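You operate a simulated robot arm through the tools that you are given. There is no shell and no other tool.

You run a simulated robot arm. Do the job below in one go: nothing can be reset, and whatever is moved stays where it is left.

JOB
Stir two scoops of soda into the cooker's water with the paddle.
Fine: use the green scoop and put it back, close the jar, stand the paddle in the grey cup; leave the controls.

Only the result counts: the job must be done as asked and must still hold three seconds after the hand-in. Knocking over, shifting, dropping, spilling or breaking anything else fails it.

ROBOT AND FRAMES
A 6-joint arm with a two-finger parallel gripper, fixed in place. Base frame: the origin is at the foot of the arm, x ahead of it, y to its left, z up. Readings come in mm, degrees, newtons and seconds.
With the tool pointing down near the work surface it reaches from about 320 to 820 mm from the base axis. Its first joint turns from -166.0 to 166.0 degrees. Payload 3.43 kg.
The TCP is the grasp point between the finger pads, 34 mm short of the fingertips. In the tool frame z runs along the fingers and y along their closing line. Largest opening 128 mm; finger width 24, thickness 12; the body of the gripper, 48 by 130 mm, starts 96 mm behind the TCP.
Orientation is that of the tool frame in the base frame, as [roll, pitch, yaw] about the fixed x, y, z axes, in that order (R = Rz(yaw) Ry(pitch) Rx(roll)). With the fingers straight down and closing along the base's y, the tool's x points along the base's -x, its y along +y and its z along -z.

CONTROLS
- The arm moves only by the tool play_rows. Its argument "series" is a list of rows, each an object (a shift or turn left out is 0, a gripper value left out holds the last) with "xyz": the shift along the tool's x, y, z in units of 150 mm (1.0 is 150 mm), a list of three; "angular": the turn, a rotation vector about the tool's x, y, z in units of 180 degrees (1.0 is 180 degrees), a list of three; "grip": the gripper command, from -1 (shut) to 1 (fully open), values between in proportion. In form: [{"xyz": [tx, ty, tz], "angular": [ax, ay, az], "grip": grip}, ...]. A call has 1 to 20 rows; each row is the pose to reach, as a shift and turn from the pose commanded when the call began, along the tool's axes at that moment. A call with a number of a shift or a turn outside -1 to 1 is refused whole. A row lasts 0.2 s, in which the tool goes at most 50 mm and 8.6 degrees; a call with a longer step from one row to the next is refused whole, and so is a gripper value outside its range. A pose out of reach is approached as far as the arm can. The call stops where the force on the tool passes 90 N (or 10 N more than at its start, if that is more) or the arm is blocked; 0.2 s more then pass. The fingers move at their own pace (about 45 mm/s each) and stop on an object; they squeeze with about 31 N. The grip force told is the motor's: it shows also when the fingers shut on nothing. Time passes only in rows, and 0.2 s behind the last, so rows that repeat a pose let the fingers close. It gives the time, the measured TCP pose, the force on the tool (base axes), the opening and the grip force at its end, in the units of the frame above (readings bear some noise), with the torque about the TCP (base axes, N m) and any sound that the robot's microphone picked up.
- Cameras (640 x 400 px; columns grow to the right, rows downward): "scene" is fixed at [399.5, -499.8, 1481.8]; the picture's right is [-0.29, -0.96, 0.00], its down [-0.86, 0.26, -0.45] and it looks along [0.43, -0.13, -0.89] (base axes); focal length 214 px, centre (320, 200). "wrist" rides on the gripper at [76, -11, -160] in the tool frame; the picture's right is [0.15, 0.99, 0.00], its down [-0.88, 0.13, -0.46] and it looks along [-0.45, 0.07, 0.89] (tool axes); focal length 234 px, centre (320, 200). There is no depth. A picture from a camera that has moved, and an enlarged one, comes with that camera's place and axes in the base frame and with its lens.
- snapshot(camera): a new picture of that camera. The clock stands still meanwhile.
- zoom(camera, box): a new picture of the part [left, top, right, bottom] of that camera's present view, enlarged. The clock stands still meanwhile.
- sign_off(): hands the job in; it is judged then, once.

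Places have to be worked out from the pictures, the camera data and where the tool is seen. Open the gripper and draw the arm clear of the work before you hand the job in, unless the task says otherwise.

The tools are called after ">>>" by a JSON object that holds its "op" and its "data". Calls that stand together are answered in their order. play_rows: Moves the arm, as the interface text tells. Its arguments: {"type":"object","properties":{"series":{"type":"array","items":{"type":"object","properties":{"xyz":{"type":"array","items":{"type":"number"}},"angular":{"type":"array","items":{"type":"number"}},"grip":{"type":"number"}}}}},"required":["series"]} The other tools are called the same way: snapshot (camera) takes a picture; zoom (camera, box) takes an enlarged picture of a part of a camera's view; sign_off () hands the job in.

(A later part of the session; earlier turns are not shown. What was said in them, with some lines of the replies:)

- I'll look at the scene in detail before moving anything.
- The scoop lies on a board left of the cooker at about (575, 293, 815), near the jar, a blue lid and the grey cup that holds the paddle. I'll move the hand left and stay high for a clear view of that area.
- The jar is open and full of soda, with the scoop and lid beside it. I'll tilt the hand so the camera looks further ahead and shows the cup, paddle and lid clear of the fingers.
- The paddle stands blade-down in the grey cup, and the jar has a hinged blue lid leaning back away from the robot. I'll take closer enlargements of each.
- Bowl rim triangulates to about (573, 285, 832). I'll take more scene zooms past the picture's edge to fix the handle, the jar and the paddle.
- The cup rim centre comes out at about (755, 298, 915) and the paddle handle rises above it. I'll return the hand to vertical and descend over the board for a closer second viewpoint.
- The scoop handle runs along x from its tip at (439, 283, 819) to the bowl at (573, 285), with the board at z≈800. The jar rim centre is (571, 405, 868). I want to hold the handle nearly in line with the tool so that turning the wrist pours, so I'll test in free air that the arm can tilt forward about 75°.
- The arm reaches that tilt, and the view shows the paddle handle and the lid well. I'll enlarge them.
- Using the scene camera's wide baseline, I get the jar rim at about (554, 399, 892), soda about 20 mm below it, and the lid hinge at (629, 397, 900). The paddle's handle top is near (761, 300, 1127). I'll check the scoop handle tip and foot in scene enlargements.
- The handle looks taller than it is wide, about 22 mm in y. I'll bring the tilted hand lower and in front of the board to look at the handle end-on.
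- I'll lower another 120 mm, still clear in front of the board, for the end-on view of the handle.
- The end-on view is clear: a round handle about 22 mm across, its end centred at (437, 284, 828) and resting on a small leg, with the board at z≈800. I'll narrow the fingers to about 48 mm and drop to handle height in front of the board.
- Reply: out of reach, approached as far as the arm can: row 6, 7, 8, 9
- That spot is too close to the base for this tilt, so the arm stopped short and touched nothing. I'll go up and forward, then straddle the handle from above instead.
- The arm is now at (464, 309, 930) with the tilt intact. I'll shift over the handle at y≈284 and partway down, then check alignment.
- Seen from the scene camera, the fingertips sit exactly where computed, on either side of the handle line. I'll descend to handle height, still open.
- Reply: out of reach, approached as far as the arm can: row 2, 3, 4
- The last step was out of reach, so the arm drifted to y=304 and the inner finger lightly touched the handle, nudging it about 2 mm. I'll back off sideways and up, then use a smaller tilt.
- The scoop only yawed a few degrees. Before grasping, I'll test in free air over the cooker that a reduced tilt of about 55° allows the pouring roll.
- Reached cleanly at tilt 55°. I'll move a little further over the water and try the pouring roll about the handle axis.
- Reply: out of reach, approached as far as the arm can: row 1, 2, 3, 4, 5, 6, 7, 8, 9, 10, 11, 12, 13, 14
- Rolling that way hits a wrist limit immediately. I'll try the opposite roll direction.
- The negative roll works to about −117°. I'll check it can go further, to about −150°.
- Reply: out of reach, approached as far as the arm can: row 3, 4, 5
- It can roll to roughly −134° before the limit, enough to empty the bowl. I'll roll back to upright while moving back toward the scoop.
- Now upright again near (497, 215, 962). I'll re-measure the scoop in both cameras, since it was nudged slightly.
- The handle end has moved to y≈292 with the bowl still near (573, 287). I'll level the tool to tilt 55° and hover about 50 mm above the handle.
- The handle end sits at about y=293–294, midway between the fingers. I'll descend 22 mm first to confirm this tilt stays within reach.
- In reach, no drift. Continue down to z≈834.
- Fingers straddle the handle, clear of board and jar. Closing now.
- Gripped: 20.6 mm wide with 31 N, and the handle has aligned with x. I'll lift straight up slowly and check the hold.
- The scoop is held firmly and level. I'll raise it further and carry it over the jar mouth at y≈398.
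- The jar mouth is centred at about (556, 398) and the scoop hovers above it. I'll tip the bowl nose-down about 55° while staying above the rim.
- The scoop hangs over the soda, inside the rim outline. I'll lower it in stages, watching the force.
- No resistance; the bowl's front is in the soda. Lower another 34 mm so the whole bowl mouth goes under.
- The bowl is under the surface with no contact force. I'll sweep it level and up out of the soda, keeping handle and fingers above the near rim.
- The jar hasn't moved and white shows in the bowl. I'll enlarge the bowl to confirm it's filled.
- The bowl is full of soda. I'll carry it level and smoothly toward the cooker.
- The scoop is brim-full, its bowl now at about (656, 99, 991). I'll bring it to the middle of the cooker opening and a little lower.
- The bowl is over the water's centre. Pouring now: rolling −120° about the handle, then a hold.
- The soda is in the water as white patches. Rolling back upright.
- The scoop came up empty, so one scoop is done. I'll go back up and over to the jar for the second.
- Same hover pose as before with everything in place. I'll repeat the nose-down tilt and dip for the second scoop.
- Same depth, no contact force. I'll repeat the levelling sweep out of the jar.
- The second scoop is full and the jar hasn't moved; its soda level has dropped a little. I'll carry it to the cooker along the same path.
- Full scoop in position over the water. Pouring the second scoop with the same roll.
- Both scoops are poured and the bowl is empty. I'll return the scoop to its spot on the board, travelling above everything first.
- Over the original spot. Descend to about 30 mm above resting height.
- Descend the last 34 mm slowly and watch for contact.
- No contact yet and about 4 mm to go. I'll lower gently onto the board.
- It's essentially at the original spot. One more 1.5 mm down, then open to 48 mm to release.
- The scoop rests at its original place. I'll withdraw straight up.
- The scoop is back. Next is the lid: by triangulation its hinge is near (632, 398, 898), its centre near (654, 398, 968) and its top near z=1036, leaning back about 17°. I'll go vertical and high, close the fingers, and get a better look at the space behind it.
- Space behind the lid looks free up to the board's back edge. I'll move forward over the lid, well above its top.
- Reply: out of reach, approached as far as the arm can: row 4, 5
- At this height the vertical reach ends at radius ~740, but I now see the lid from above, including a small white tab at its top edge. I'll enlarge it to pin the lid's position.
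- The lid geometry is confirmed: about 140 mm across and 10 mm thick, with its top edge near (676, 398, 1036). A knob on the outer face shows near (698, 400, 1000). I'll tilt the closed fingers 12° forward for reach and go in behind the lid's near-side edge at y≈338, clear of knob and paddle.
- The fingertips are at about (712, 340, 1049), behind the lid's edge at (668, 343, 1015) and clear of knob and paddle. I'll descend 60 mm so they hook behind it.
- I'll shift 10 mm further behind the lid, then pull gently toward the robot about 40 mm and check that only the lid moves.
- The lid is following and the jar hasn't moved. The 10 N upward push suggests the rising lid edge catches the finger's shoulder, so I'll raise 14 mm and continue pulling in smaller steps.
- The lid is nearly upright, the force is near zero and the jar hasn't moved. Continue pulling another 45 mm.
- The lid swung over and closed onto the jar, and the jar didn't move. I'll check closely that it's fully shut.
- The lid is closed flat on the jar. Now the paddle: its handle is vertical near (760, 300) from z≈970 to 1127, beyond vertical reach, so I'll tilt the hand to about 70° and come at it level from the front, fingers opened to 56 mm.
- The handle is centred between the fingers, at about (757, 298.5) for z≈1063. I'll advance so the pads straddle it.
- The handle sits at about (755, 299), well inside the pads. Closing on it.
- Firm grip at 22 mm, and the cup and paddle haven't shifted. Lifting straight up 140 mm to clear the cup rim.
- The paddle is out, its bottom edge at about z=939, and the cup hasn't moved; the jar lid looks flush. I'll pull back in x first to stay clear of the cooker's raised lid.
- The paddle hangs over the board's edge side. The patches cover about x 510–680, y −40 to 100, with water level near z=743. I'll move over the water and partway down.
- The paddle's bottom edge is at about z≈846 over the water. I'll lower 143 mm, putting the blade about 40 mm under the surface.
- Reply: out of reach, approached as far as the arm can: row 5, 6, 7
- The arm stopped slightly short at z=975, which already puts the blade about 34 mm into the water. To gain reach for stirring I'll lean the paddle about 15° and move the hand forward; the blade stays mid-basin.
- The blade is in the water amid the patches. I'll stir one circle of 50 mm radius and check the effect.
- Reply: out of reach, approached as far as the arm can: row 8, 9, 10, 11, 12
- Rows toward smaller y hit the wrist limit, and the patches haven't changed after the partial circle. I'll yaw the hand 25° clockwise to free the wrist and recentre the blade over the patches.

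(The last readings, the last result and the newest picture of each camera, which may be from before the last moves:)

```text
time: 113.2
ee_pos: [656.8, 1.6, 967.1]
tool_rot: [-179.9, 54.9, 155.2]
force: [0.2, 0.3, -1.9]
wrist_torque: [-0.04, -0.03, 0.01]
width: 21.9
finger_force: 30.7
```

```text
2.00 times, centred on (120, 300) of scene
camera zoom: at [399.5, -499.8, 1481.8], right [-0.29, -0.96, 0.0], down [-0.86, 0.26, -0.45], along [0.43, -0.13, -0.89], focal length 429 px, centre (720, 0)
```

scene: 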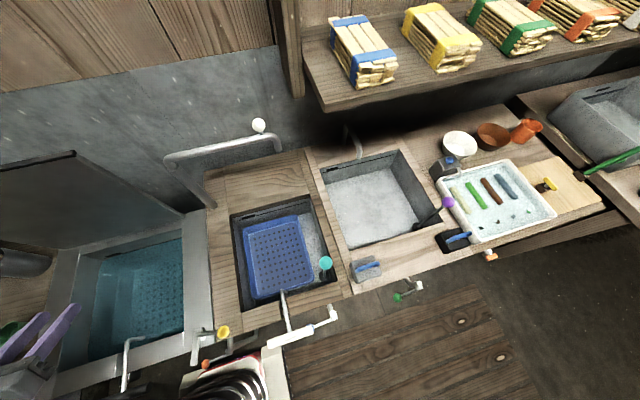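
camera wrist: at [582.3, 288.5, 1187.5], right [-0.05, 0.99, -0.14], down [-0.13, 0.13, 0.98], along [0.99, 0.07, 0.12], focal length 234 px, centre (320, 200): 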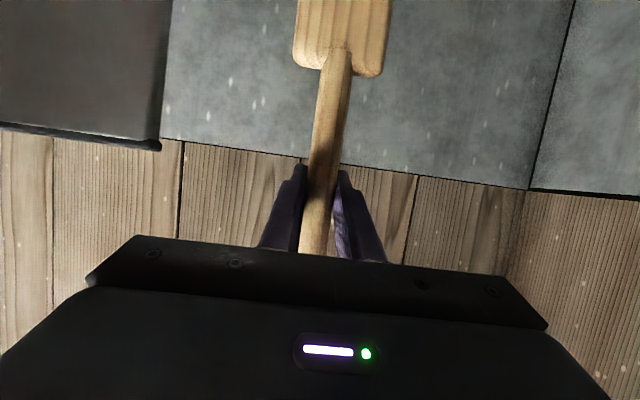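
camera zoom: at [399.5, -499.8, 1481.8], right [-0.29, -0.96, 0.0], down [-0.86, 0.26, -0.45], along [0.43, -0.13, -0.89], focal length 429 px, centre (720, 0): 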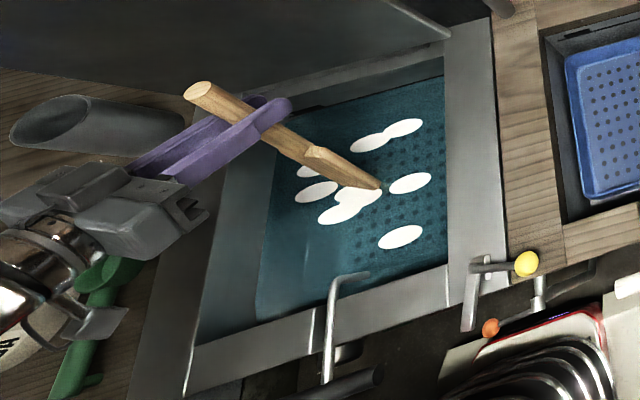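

Reached. Now a full circle of 50 mm radius around here.

>>> {"op": "play_rows", "data": {"series": [{"xyz": [-0.087, 0.07, 0.1238]}, {"xyz": [-0.1105, 0.2724, 0.1572]}, {"xyz": [-0.0174, 0.332, 0.0248]}, {"xyz": [0.0804, 0.3026, -0.1144]}, {"xyz": [0.1566, 0.1922, -0.2228]}, {"xyz": [0.1909, 0.0302, -0.2716]}, {"xyz": [0.174, -0.1399, -0.2476]}, {"xyz": [0.1105, -0.2724, -0.1572]}, {"xyz": [0.0174, -0.332, -0.0248]}, {"xyz": [-0.0804, -0.3026, 0.1144]}, {"xyz": [-0.1566, -0.1922, 0.2228]}, {"xyz": [-0.1909, -0.0302, 0.2716]}, {"xyz": [-0.174, 0.1399, 0.2476]}, {"xyz": [-0.087, 0.07, 0.1238]}, {"xyz": [0, 0, 0]}]}}

>>> {"op": "zoom", "data": {"camera": "scene", "box": [0, 200, 240, 400]}}

```text
time: 116.4
ee_pos: [656.1, 1.3, 967.8]
tool_rot: [-180.0, 55.0, 155.1]
force: [-0.4, -0.3, -1.4]
wrist_torque: [-0.01, -0.03, -0.01]
width: 21.9
finger_force: 31.1
```

```text
2.00 times, centred on (120, 300) of scene
camera zoom: at [399.5, -499.8, 1481.8], right [-0.29, -0.96, 0.0], down [-0.86, 0.26, -0.45], along [0.43, -0.13, -0.89], focal length 429 px, centre (720, 0)
```

zoom: 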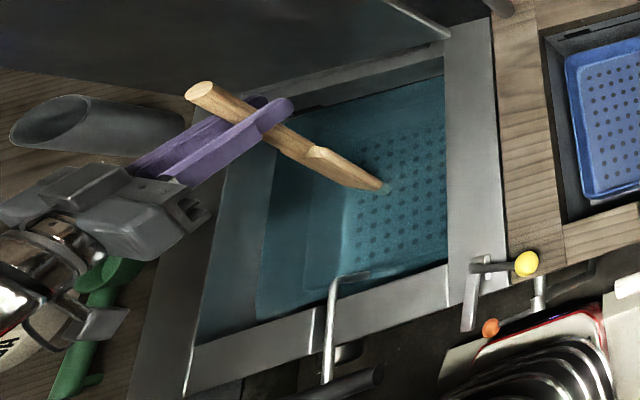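

The white patches have fully dissolved and no row was out of reach. One more circle for good measure.

>>> {"op": "play_rows", "data": {"series": [{"xyz": [-0.087, 0.07, 0.1238]}, {"xyz": [-0.1105, 0.2724, 0.1572]}, {"xyz": [-0.0174, 0.332, 0.0248]}, {"xyz": [0.0804, 0.3026, -0.1144]}, {"xyz": [0.1566, 0.1922, -0.2228]}, {"xyz": [0.1909, 0.0302, -0.2716]}, {"xyz": [0.174, -0.1399, -0.2476]}, {"xyz": [0.1105, -0.2724, -0.1572]}, {"xyz": [0.0174, -0.332, -0.0248]}, {"xyz": [-0.0804, -0.3026, 0.1144]}, {"xyz": [-0.1566, -0.1922, 0.2228]}, {"xyz": [-0.1909, -0.0302, 0.2716]}, {"xyz": [-0.174, 0.1399, 0.2476]}, {"xyz": [-0.087, 0.07, 0.1238]}, {"xyz": [0, 0, 0]}, {"xyz": [0, 0, 0]}]}}

>>> {"op": "zoom", "data": {"camera": "scene", "box": [0, 200, 240, 400]}}

```text
time: 119.8
ee_pos: [656.5, 2.1, 966.8]
tool_rot: [-179.9, 54.9, 155.2]
force: [0.0, -0.4, -1.1]
wrist_torque: [0.0, -0.06, 0.03]
width: 22.2
finger_force: 31.2
```

```text
2.00 times, centred on (120, 300) of scene
camera zoom: at [399.5, -499.8, 1481.8], right [-0.29, -0.96, 0.0], down [-0.86, 0.26, -0.45], along [0.43, -0.13, -0.89], focal length 429 px, centre (720, 0)
```

zoom: 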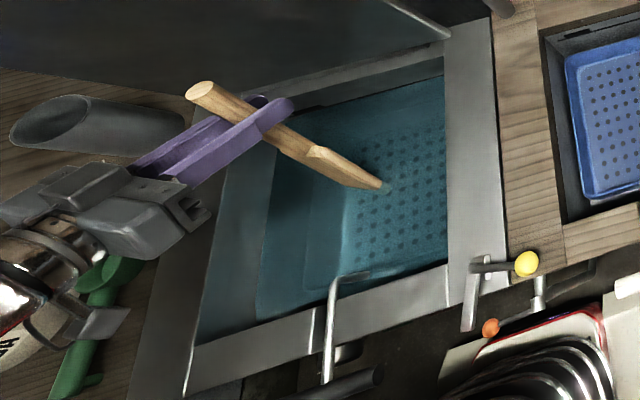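

Stirring is done. I'll lift the paddle straight out of the water.

>>> {"op": "play_rows", "data": {"series": [{"xyz": [-0.06, 0, -0.042]}, {"xyz": [-0.16, 0, -0.112]}, {"xyz": [-0.3, 0, -0.211]}, {"xyz": [-0.45, 0, -0.316]}, {"xyz": [-0.6, 0, -0.422]}, {"xyz": [-0.72, 0, -0.506]}, {"xyz": [-0.818, 0, -0.575]}, {"xyz": [-0.818, 0, -0.575]}]}}

>>> {"op": "play_rows", "data": {"series": [{"xyz": [-0.064, 0.05, -0.113]}, {"xyz": [-0.128, 0.2, -0.226]}, {"xyz": [-0.191, 0.35, -0.34]}, {"xyz": [-0.255, 0.5, -0.453]}, {"xyz": [-0.319, 0.605, -0.566]}, {"xyz": [-0.319, 0.605, -0.566]}]}}

>>> {"op": "play_rows", "data": {"series": [{"angular": [-0.0284, 0, -0.02]}, {"angular": [-0.0568, 0, -0.04]}, {"angular": [-0.0852, 0, -0.06]}, {"angular": [-0.1136, 0, -0.0799]}, {"angular": [-0.1136, 0, -0.0799]}]}}

>>> {"op": "zoom", "data": {"camera": "scene", "box": [0, 200, 240, 400]}}

```text
time: 121.6
ee_pos: [655.5, 1.9, 1118.5]
tool_rot: [-179.9, 55.0, 155.2]
force: [0.1, -0.4, -1.9]
wrist_torque: [-0.01, -0.05, 0.01]
width: 21.9
finger_force: 31.0
```

```text
time: 123.0
ee_pos: [657.5, 102.9, 1203.5]
tool_rot: [-179.9, 54.9, 155.1]
force: [-0.3, 0.2, -1.9]
wrist_torque: [-0.02, -0.05, -0.01]
width: 22.2
finger_force: 31.2
```

```text
time: 124.2
ee_pos: [656.7, 103.5, 1206.2]
tool_rot: [-179.9, 55.0, -179.6]
force: [-0.4, 0.1, -1.1]
wrist_torque: [-0.01, -0.04, 0.03]
width: 21.9
finger_force: 31.1
```

```text
2.00 times, centred on (120, 300) of scene
camera zoom: at [399.5, -499.8, 1481.8], right [-0.29, -0.96, 0.0], down [-0.86, 0.26, -0.45], along [0.43, -0.13, -0.89], focal length 429 px, centre (720, 0)
```

zoom: 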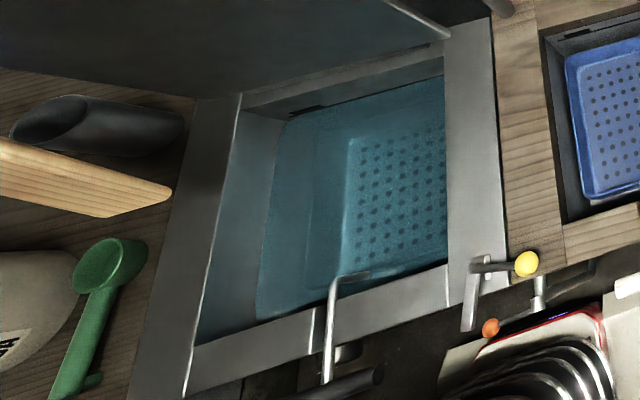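

Water is clear and the basket hasn't moved. I'll straighten the paddle (tilt back to 70°) and move back toward the cup at safe height.

>>> {"op": "play_rows", "data": {"series": [{"xyz": [0, 0.08, 0], "angular": [0, -0.0278, 0]}, {"xyz": [0, 0.22, 0], "angular": [0, -0.0556, 0]}, {"xyz": [0, 0.4, 0], "angular": [0, -0.0828, 0]}, {"xyz": [0, 0.58, 0], "angular": [0, -0.0828, 0]}, {"xyz": [0, 0.75, 0], "angular": [0, -0.0828, 0]}, {"xyz": [0, 0.867, 0], "angular": [0, -0.0828, 0]}, {"xyz": [0, 0.867, 0], "angular": [0, -0.0828, 0]}]}}

>>> {"op": "play_rows", "data": {"series": [{"xyz": [0, 0.08, 0]}, {"xyz": [0, 0.2, 0]}, {"xyz": [0, 0.34, 0]}, {"xyz": [0, 0.443, 0]}, {"xyz": [0, 0.443, 0]}]}}

>>> {"op": "snapshot", "data": {"camera": "wrist"}}

>>> {"op": "zoom", "data": {"camera": "scene", "box": [0, 180, 4, 400]}}

```text
time: 125.8
ee_pos: [656.1, 231.2, 1205.1]
tool_rot: [-179.8, 69.8, -179.7]
force: [0.7, -1.6, -0.9]
wrist_torque: [-0.02, 0.01, 0.01]
width: 22.2
finger_force: 30.6
```

```text
time: 127.0
ee_pos: [655.2, 300.8, 1205.8]
tool_rot: [-179.9, 69.8, -179.6]
force: [0.1, -0.1, -1.4]
wrist_torque: [-0.01, 0.02, 0.0]
width: 22.0
finger_force: 30.8
```

```text
taken
camera wrist: at [479.5, 287.3, 1189.0], right [-0.05, 0.99, -0.14], down [-0.12, 0.13, 0.98], along [0.99, 0.07, 0.12], focal length 234 px, centre (320, 200)
```

wrist: 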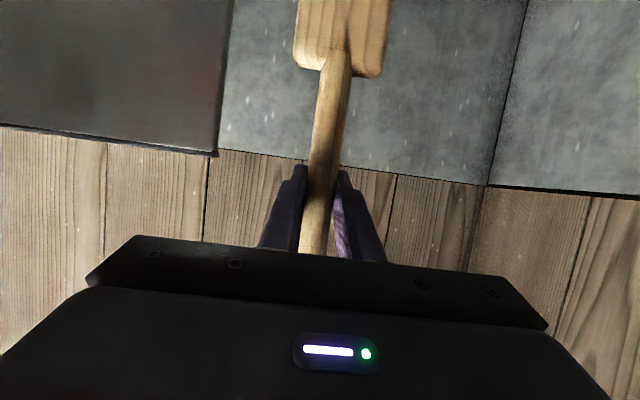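

```text
1.82 times, centred on (2, 290) of scene
camera zoom: at [399.5, -499.8, 1481.8], right [-0.29, -0.96, 0.0], down [-0.86, 0.26, -0.45], along [0.43, -0.13, -0.89], focal length 390 px, centre (898, 36)
```

zoom: 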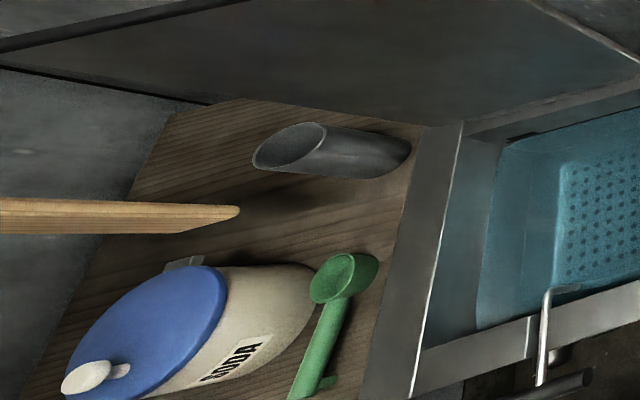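

The paddle sits in the grip as before. I'll move forward to directly above the cup, the same pose as right after lifting.

>>> {"op": "play_rows", "data": {"series": [{"xyz": [-0.03, -0.005, 0.08]}, {"xyz": [-0.08, -0.005, 0.22]}, {"xyz": [-0.14, -0.005, 0.38]}, {"xyz": [-0.2, -0.005, 0.54]}, {"xyz": [-0.236, -0.005, 0.642]}, {"xyz": [-0.236, -0.005, 0.642]}]}}

>>> {"op": "zoom", "data": {"camera": "scene", "box": [0, 180, 4, 400]}}

>>> {"op": "zoom", "data": {"camera": "scene", "box": [0, 200, 4, 300]}}

>>> {"op": "snapshot", "data": {"camera": "wrist"}}

```text
time: 128.4
ee_pos: [757.0, 297.8, 1204.9]
tool_rot: [-179.7, 69.8, -179.6]
force: [0.1, -0.3, -1.1]
wrist_torque: [-0.02, 0.0, 0.03]
width: 21.9
finger_force: 30.8
```

```text
1.82 times, centred on (2, 290) of scene
camera zoom: at [399.5, -499.8, 1481.8], right [-0.29, -0.96, 0.0], down [-0.86, 0.26, -0.45], along [0.43, -0.13, -0.89], focal length 390 px, centre (898, 36)
```

zoom: 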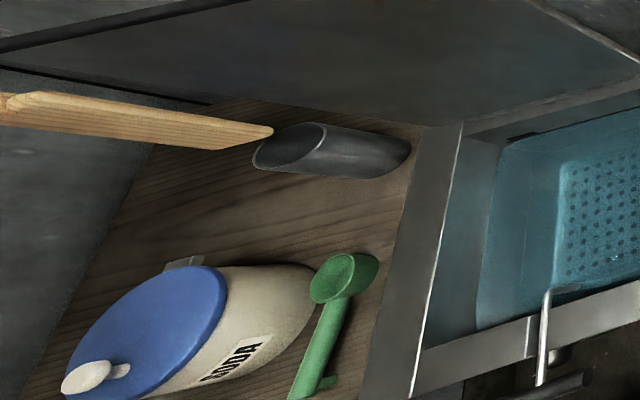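

```text
4.00 times, centred on (2, 250) of scene
camera zoom: at [399.5, -499.8, 1481.8], right [-0.29, -0.96, 0.0], down [-0.86, 0.26, -0.45], along [0.43, -0.13, -0.89], focal length 858 px, centre (1592, 0)
```

zoom: 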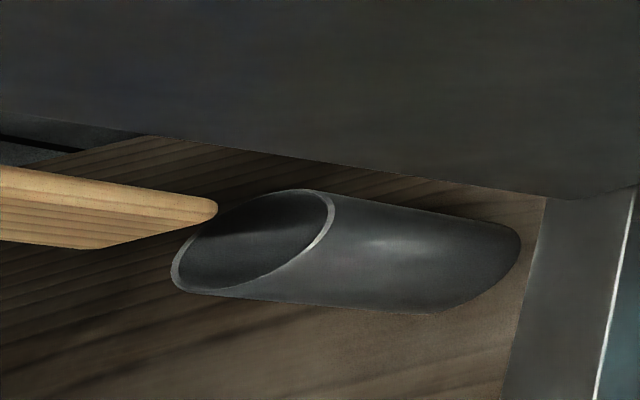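

```text
taken
camera wrist: at [580.7, 286.1, 1188.6], right [-0.05, 0.99, -0.14], down [-0.12, 0.13, 0.98], along [0.99, 0.07, 0.12], focal length 234 px, centre (320, 200)
```

wrist: 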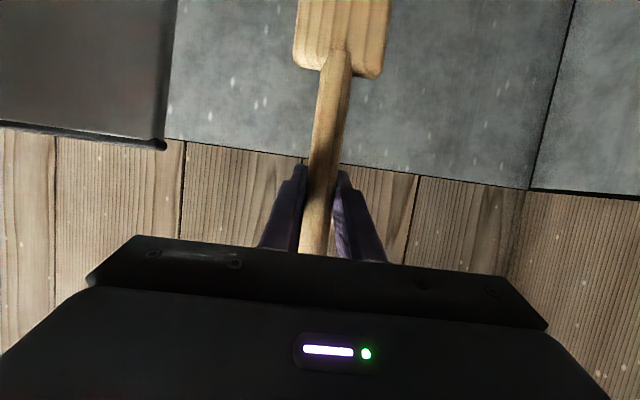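

Blade bottom matches the lift-off position within 2 mm. I'll correct y by 2 mm and lower into the cup, stopping 20 mm short to check.

>>> {"op": "play_rows", "data": {"series": [{"xyz": [0, 0.0133, 0]}, {"xyz": [0.1, 0.0133, 0.037]}, {"xyz": [0.2, 0.0133, 0.074]}, {"xyz": [0.3, 0.0133, 0.11]}, {"xyz": [0.4, 0.0133, 0.147]}, {"xyz": [0.5, 0.0133, 0.184]}, {"xyz": [0.6, 0.0133, 0.221]}, {"xyz": [0.7, 0.0133, 0.257]}, {"xyz": [0.75, 0.0133, 0.276]}, {"xyz": [0.75, 0.0133, 0.276]}]}}

>>> {"op": "zoom", "data": {"camera": "scene", "box": [0, 200, 4, 300]}}

>>> {"op": "snapshot", "data": {"camera": "wrist"}}

```text
time: 130.6
ee_pos: [759.1, 297.3, 1086.3]
tool_rot: [-179.8, 69.8, -179.7]
force: [0.1, -0.5, -1.3]
wrist_torque: [-0.01, -0.02, -0.02]
width: 22.4
finger_force: 31.4
```

```text
4.00 times, centred on (2, 250) of scene
camera zoom: at [399.5, -499.8, 1481.8], right [-0.29, -0.96, 0.0], down [-0.86, 0.26, -0.45], along [0.43, -0.13, -0.89], focal length 858 px, centre (1592, 0)
```

zoom: 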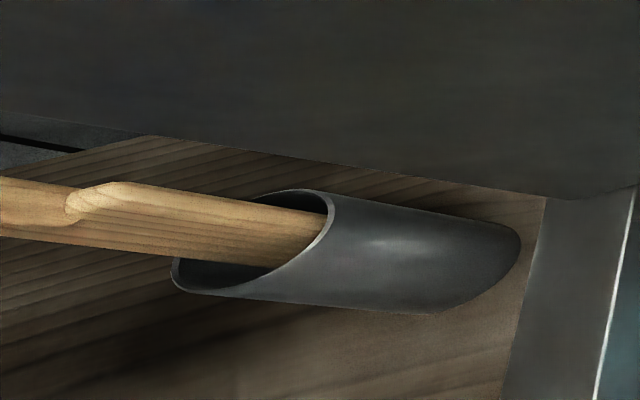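

```text
taken
camera wrist: at [583.2, 286.0, 1070.1], right [-0.05, 0.99, -0.14], down [-0.12, 0.13, 0.98], along [0.99, 0.07, 0.12], focal length 234 px, centre (320, 200)
```

wrist: 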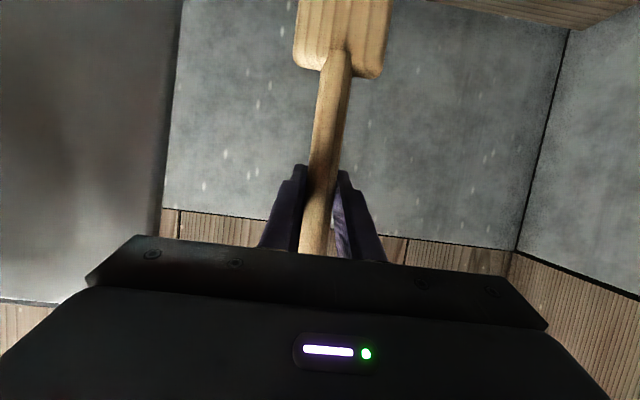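

The blade is inside the cup, touching nothing. Lowering the remaining ~21 mm gently.

>>> {"op": "play_rows", "data": {"series": [{"xyz": [0.05, 0.01, 0.018]}, {"xyz": [0.09, 0.013, 0.033]}, {"xyz": [0.115, 0.013, 0.042]}, {"xyz": [0.131, 0.013, 0.048]}, {"xyz": [0.131, 0.013, 0.048]}]}}

>>> {"op": "zoom", "data": {"camera": "scene", "box": [0, 200, 4, 300]}}

```text
time: 131.8
ee_pos: [758.5, 302.7, 1066.4]
tool_rot: [-179.9, 69.9, -179.7]
force: [-0.9, -0.2, -1.6]
wrist_torque: [-0.02, 0.01, 0.01]
width: 21.8
finger_force: 31.4
```

```text
4.00 times, centred on (2, 250) of scene
camera zoom: at [399.5, -499.8, 1481.8], right [-0.29, -0.96, 0.0], down [-0.86, 0.26, -0.45], along [0.43, -0.13, -0.89], focal length 858 px, centre (1592, 0)
```

zoom: 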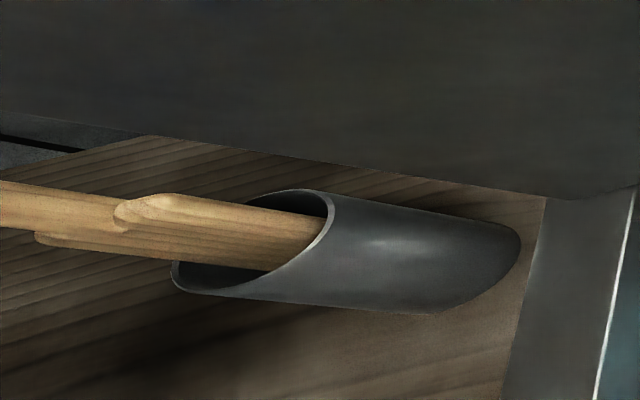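

Still carrying the paddle's weight (about −1.5 N), a few mm above rest. I'll lower in 1.5 mm steps until it's unloaded.

>>> {"op": "play_rows", "data": {"series": [{"xyz": [0.0094, -0.007, 0.0035]}, {"xyz": [0.0188, -0.012, 0.0069]}, {"xyz": [0.0188, -0.012, 0.0069]}]}}

>>> {"op": "play_rows", "data": {"series": [{"xyz": [0.005, 0, 0.0018]}, {"xyz": [0.005, 0, 0.0018]}]}}

>>> {"op": "zoom", "data": {"camera": "scene", "box": [0, 200, 4, 300]}}

```text
time: 132.6
ee_pos: [759.3, 300.5, 1062.7]
tool_rot: [-179.7, 69.7, -179.7]
force: [0.3, 0.6, -0.4]
wrist_torque: [0.02, 0.02, -0.01]
width: 22.3
finger_force: 30.8
```

```text
time: 133.2
ee_pos: [758.8, 299.7, 1063.0]
tool_rot: [-179.8, 69.9, -179.7]
force: [0.0, 0.8, 2.9]
wrist_torque: [0.05, 0.03, -0.01]
width: 21.8
finger_force: 30.8
```

```text
4.00 times, centred on (2, 250) of scene
camera zoom: at [399.5, -499.8, 1481.8], right [-0.29, -0.96, 0.0], down [-0.86, 0.26, -0.45], along [0.43, -0.13, -0.89], focal length 858 px, centre (1592, 0)
```

zoom: 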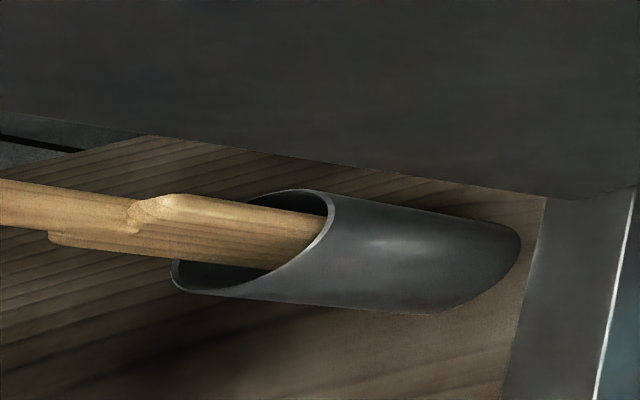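

The paddle is bottomed in the cup (+2.9 N), looking as it did originally. Opening the fingers.

>>> {"op": "play_rows", "data": {"series": [{"xyz": [0, 0, 0], "grip": -0.125}, {"xyz": [0, 0, 0]}, {"xyz": [0, 0, 0]}, {"xyz": [0, 0, 0]}, {"xyz": [0, 0, 0]}]}}

>>> {"op": "snapshot", "data": {"camera": "wrist"}}

>>> {"op": "zoom", "data": {"camera": "scene", "box": [0, 200, 4, 300]}}

```text
time: 134.4
ee_pos: [758.3, 299.6, 1062.5]
tool_rot: [-179.8, 69.8, -179.8]
force: [0.1, -0.2, 1.0]
wrist_torque: [0.01, 0.01, 0.05]
width: 56.2
finger_force: 0.0
```

```text
taken
camera wrist: at [582.6, 287.6, 1045.4], right [-0.05, 0.99, -0.14], down [-0.12, 0.13, 0.98], along [0.99, 0.07, 0.12], focal length 234 px, centre (320, 200)
```

wrist: 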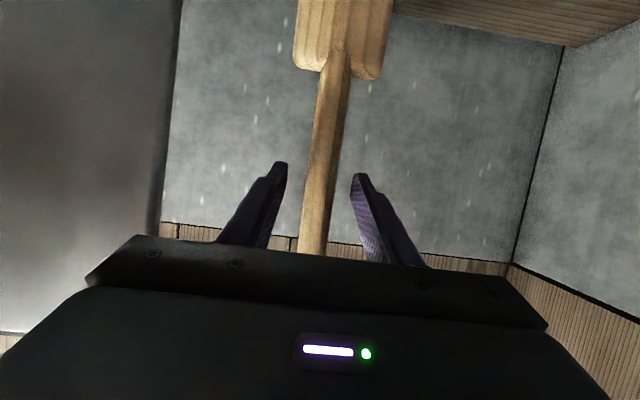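

```text
4.00 times, centred on (2, 250) of scene
camera zoom: at [399.5, -499.8, 1481.8], right [-0.29, -0.96, 0.0], down [-0.86, 0.26, -0.45], along [0.43, -0.13, -0.89], focal length 858 px, centre (1592, 0)
```

zoom: 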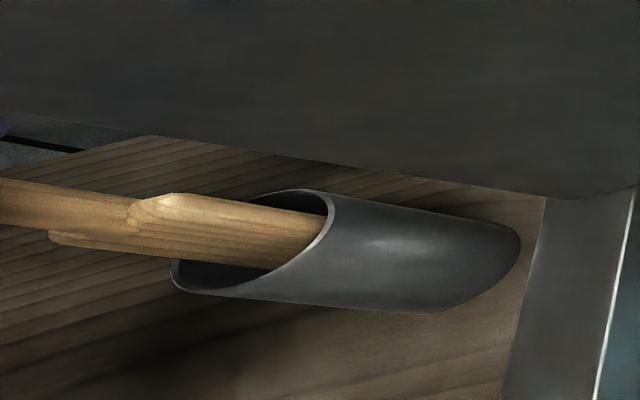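

The paddle stands on its own, centred between open fingers. I'll back straight out toward the robot, away from the handle.

>>> {"op": "play_rows", "data": {"series": [{"xyz": [0.03, 0, -0.08]}, {"xyz": [0.09, 0, -0.25]}, {"xyz": [0.17, 0, -0.46]}, {"xyz": [0.253, 0, -0.688]}, {"xyz": [0.15, 0, -0.73]}, {"xyz": [0.0, 0, -0.78]}, {"xyz": [0.0, 0, -0.78]}]}}

>>> {"op": "snapshot", "data": {"camera": "wrist"}}

>>> {"op": "zoom", "data": {"camera": "scene", "box": [0, 180, 4, 400]}}

```text
time: 136.0
ee_pos: [648.1, 300.6, 1104.4]
tool_rot: [-179.8, 69.8, -179.5]
force: [-0.7, 0.4, -0.4]
wrist_torque: [0.02, -0.01, 0.0]
width: 55.8
finger_force: 0.0
```

```text
taken
camera wrist: at [471.6, 287.8, 1086.9], right [-0.05, 0.99, -0.14], down [-0.12, 0.13, 0.98], along [0.99, 0.07, 0.12], focal length 234 px, centre (320, 200)
```

wrist: 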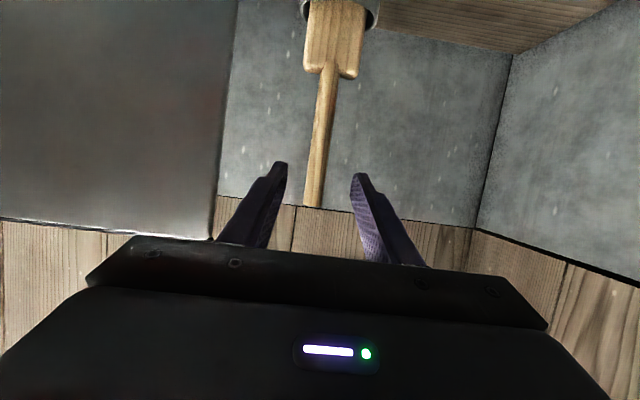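

```text
1.82 times, centred on (2, 290) of scene
camera zoom: at [399.5, -499.8, 1481.8], right [-0.29, -0.96, 0.0], down [-0.86, 0.26, -0.45], along [0.43, -0.13, -0.89], focal length 390 px, centre (898, 36)
```

zoom: 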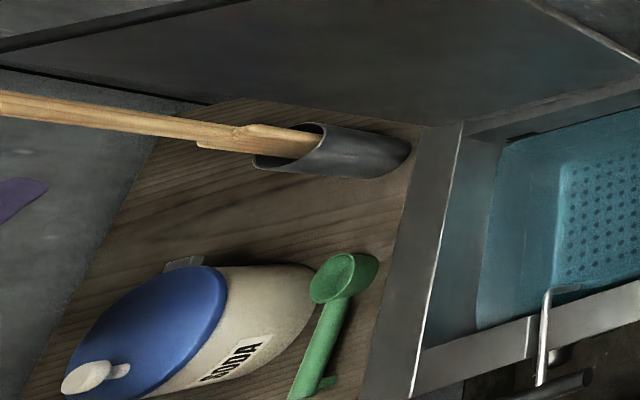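

Everything stands as it should. I'll draw the arm up and back, then inspect the lid, the scoop and the paddle once more from above.

>>> {"op": "play_rows", "data": {"series": [{"xyz": [-0.04, 0, -0.2], "angular": [0, 0.044, 0]}, {"xyz": [-0.08, 0, -0.4], "angular": [0, 0.088, 0]}, {"xyz": [-0.12, 0, -0.6], "angular": [0, 0.132, 0]}, {"xyz": [-0.16, 0, -0.8], "angular": [0, 0.176, 0]}, {"xyz": [-0.2, 0, -0.995], "angular": [0, 0.222, 0]}, {"xyz": [-0.2, 0, -0.995], "angular": [0, 0.222, 0]}]}}

>>> {"op": "snapshot", "data": {"camera": "wrist"}}

>>> {"op": "snapshot", "data": {"camera": "scene"}}

```text
time: 137.4
ee_pos: [519.8, 297.8, 1182.2]
tool_rot: [180.0, 29.8, -179.8]
force: [0.3, 0.4, -0.4]
wrist_torque: [-0.04, 0.0, 0.0]
width: 56.4
finger_force: 0.0
```

```text
taken
camera wrist: at [374.8, 285.5, 1282.6], right [-0.13, 0.99, -0.07], down [0.54, 0.13, 0.83], along [0.83, 0.07, -0.55], focal length 234 px, centre (320, 200)
```

wrist: 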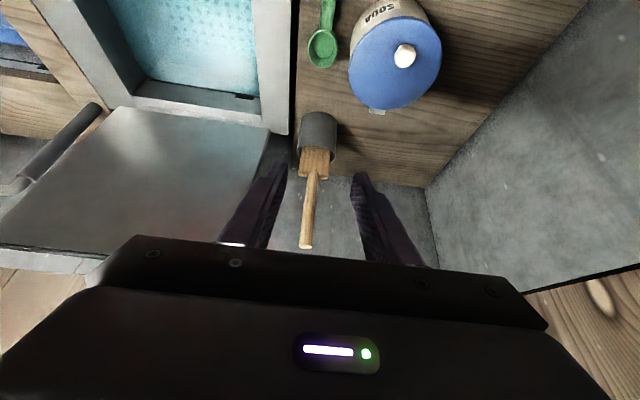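

```text
taken
```

scene: 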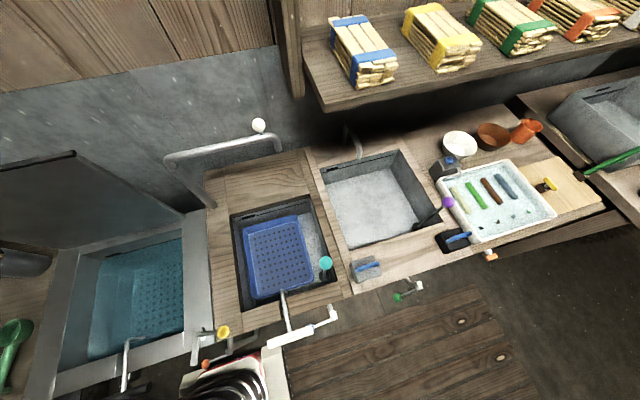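

>>> {"op": "zoom", "data": {"camera": "wrist", "box": [290, 0, 460, 130]}}

>>> {"op": "zoom", "data": {"camera": "scene", "box": [0, 250, 240, 400]}}

```text
3.08 times, centred on (375, 65) of wrist
camera zoom: at [374.8, 285.5, 1282.6], right [-0.13, 0.99, -0.07], down [0.54, 0.13, 0.83], along [0.83, 0.07, -0.55], focal length 720 px, centre (151, 615)
```

zoom: 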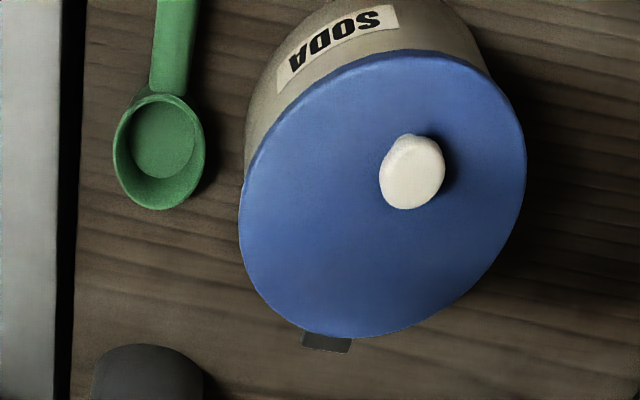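

```text
2.67 times, centred on (120, 325) of scene
camera zoom: at [399.5, -499.8, 1481.8], right [-0.29, -0.96, 0.0], down [-0.86, 0.26, -0.45], along [0.43, -0.13, -0.89], focal length 572 px, centre (853, -133)
```

zoom: 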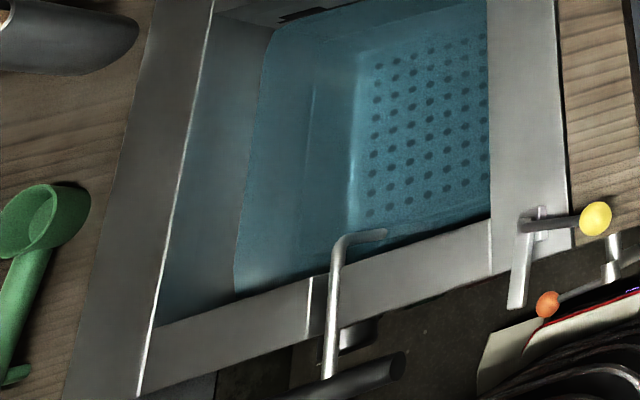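

The lid is flush on the jar, the scoop and paddle are in place, the water is clear and the controls are untouched. I'll open the gripper fully, draw the arm well back, and give things a moment to settle.

>>> {"op": "play_rows", "data": {"series": [{"xyz": [0.1, -0.1, -0.2], "angular": [0, 0.04, 0], "grip": 1}, {"xyz": [0.2, -0.25, -0.4], "angular": [0, 0.08, 0]}, {"xyz": [0.3, -0.45, -0.6], "angular": [0, 0.12, 0]}, {"xyz": [0.4, -0.65, -0.8], "angular": [0, 0.16, 0]}, {"xyz": [0.5, -0.8, -0.95], "angular": [0, 0.165, 0]}, {"xyz": [0.5, -0.8, -0.95], "angular": [0, 0.165, 0]}, {"xyz": [0.5, -0.8, -0.95], "angular": [0, 0.165, 0]}, {"xyz": [0.5, -0.8, -0.95], "angular": [0, 0.165, 0]}, {"xyz": [0.5, -0.8, -0.95], "angular": [0, 0.165, 0]}, {"xyz": [0.5, -0.8, -0.95], "angular": [0, 0.165, 0]}]}}

>>> {"op": "snapshot", "data": {"camera": "wrist"}}

>>> {"op": "zoom", "data": {"camera": "scene", "box": [0, 180, 4, 400]}}

```text
time: 139.6
ee_pos: [383.9, 178.2, 1269.8]
tool_rot: [-180.0, 0.2, -179.9]
force: [-0.5, -0.3, -1.1]
wrist_torque: [-0.05, 0.02, -0.01]
width: 127.9
finger_force: 0.0
```

```text
taken
camera wrist: at [307.8, 167.7, 1428.5], right [-0.15, 0.99, 0.0], down [0.88, 0.13, 0.46], along [0.45, 0.07, -0.89], focal length 234 px, centre (320, 200)
```

wrist: 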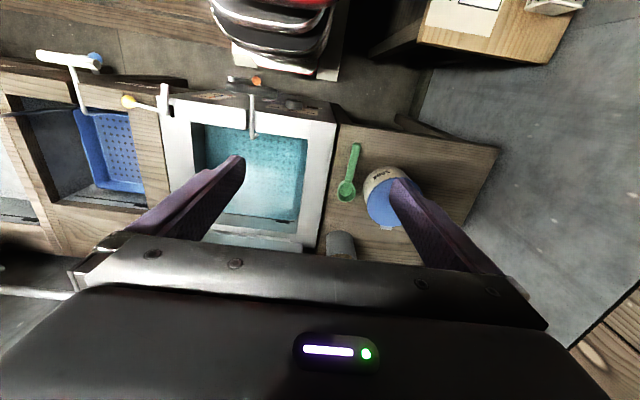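

```text
1.82 times, centred on (2, 290) of scene
camera zoom: at [399.5, -499.8, 1481.8], right [-0.29, -0.96, 0.0], down [-0.86, 0.26, -0.45], along [0.43, -0.13, -0.89], focal length 390 px, centre (898, 36)
```

zoom: 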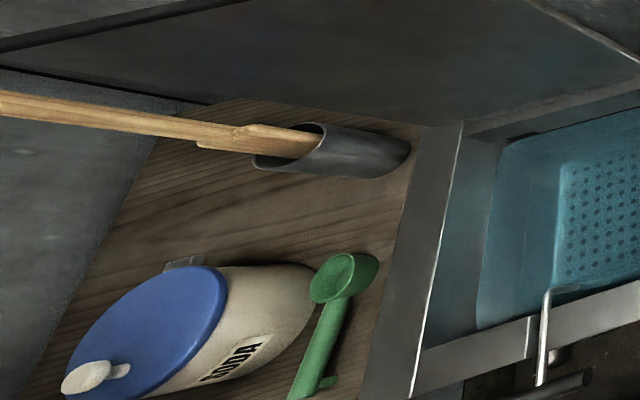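

Both scoops of soda are dissolved in the water, the green scoop is back in its place and the jar is closed. The paddle stands in the grey cup, the controls look just as they did at the start, and the arm is clear with the gripper open. Handing in.

>>> {"op": "sign_off", "data": {}}

```text
The job is handed in.
```

The job is handed in. Two full scoops of soda went into the cooker's water, and I stirred with the paddle until every white patch had dissolved.

- **Green scoop:** it is back on the board within a few millimetres of where it started. I nudged it slightly on an early approach, before picking it up.
- **Soda jar:** the lid is shut flush. I pulled it past upright from behind and it fell closed on its own. The jar did not visibly move.
- **Paddle:** it stands in the grey cup as it did at the start, and the cup did not visibly move.
- **Controls:** I did not touch them, and they look the same as at the start.

In the final pictures nothing else had been knocked over, shifted or spilled. The gripper is open and the arm is drawn back clear of the work.
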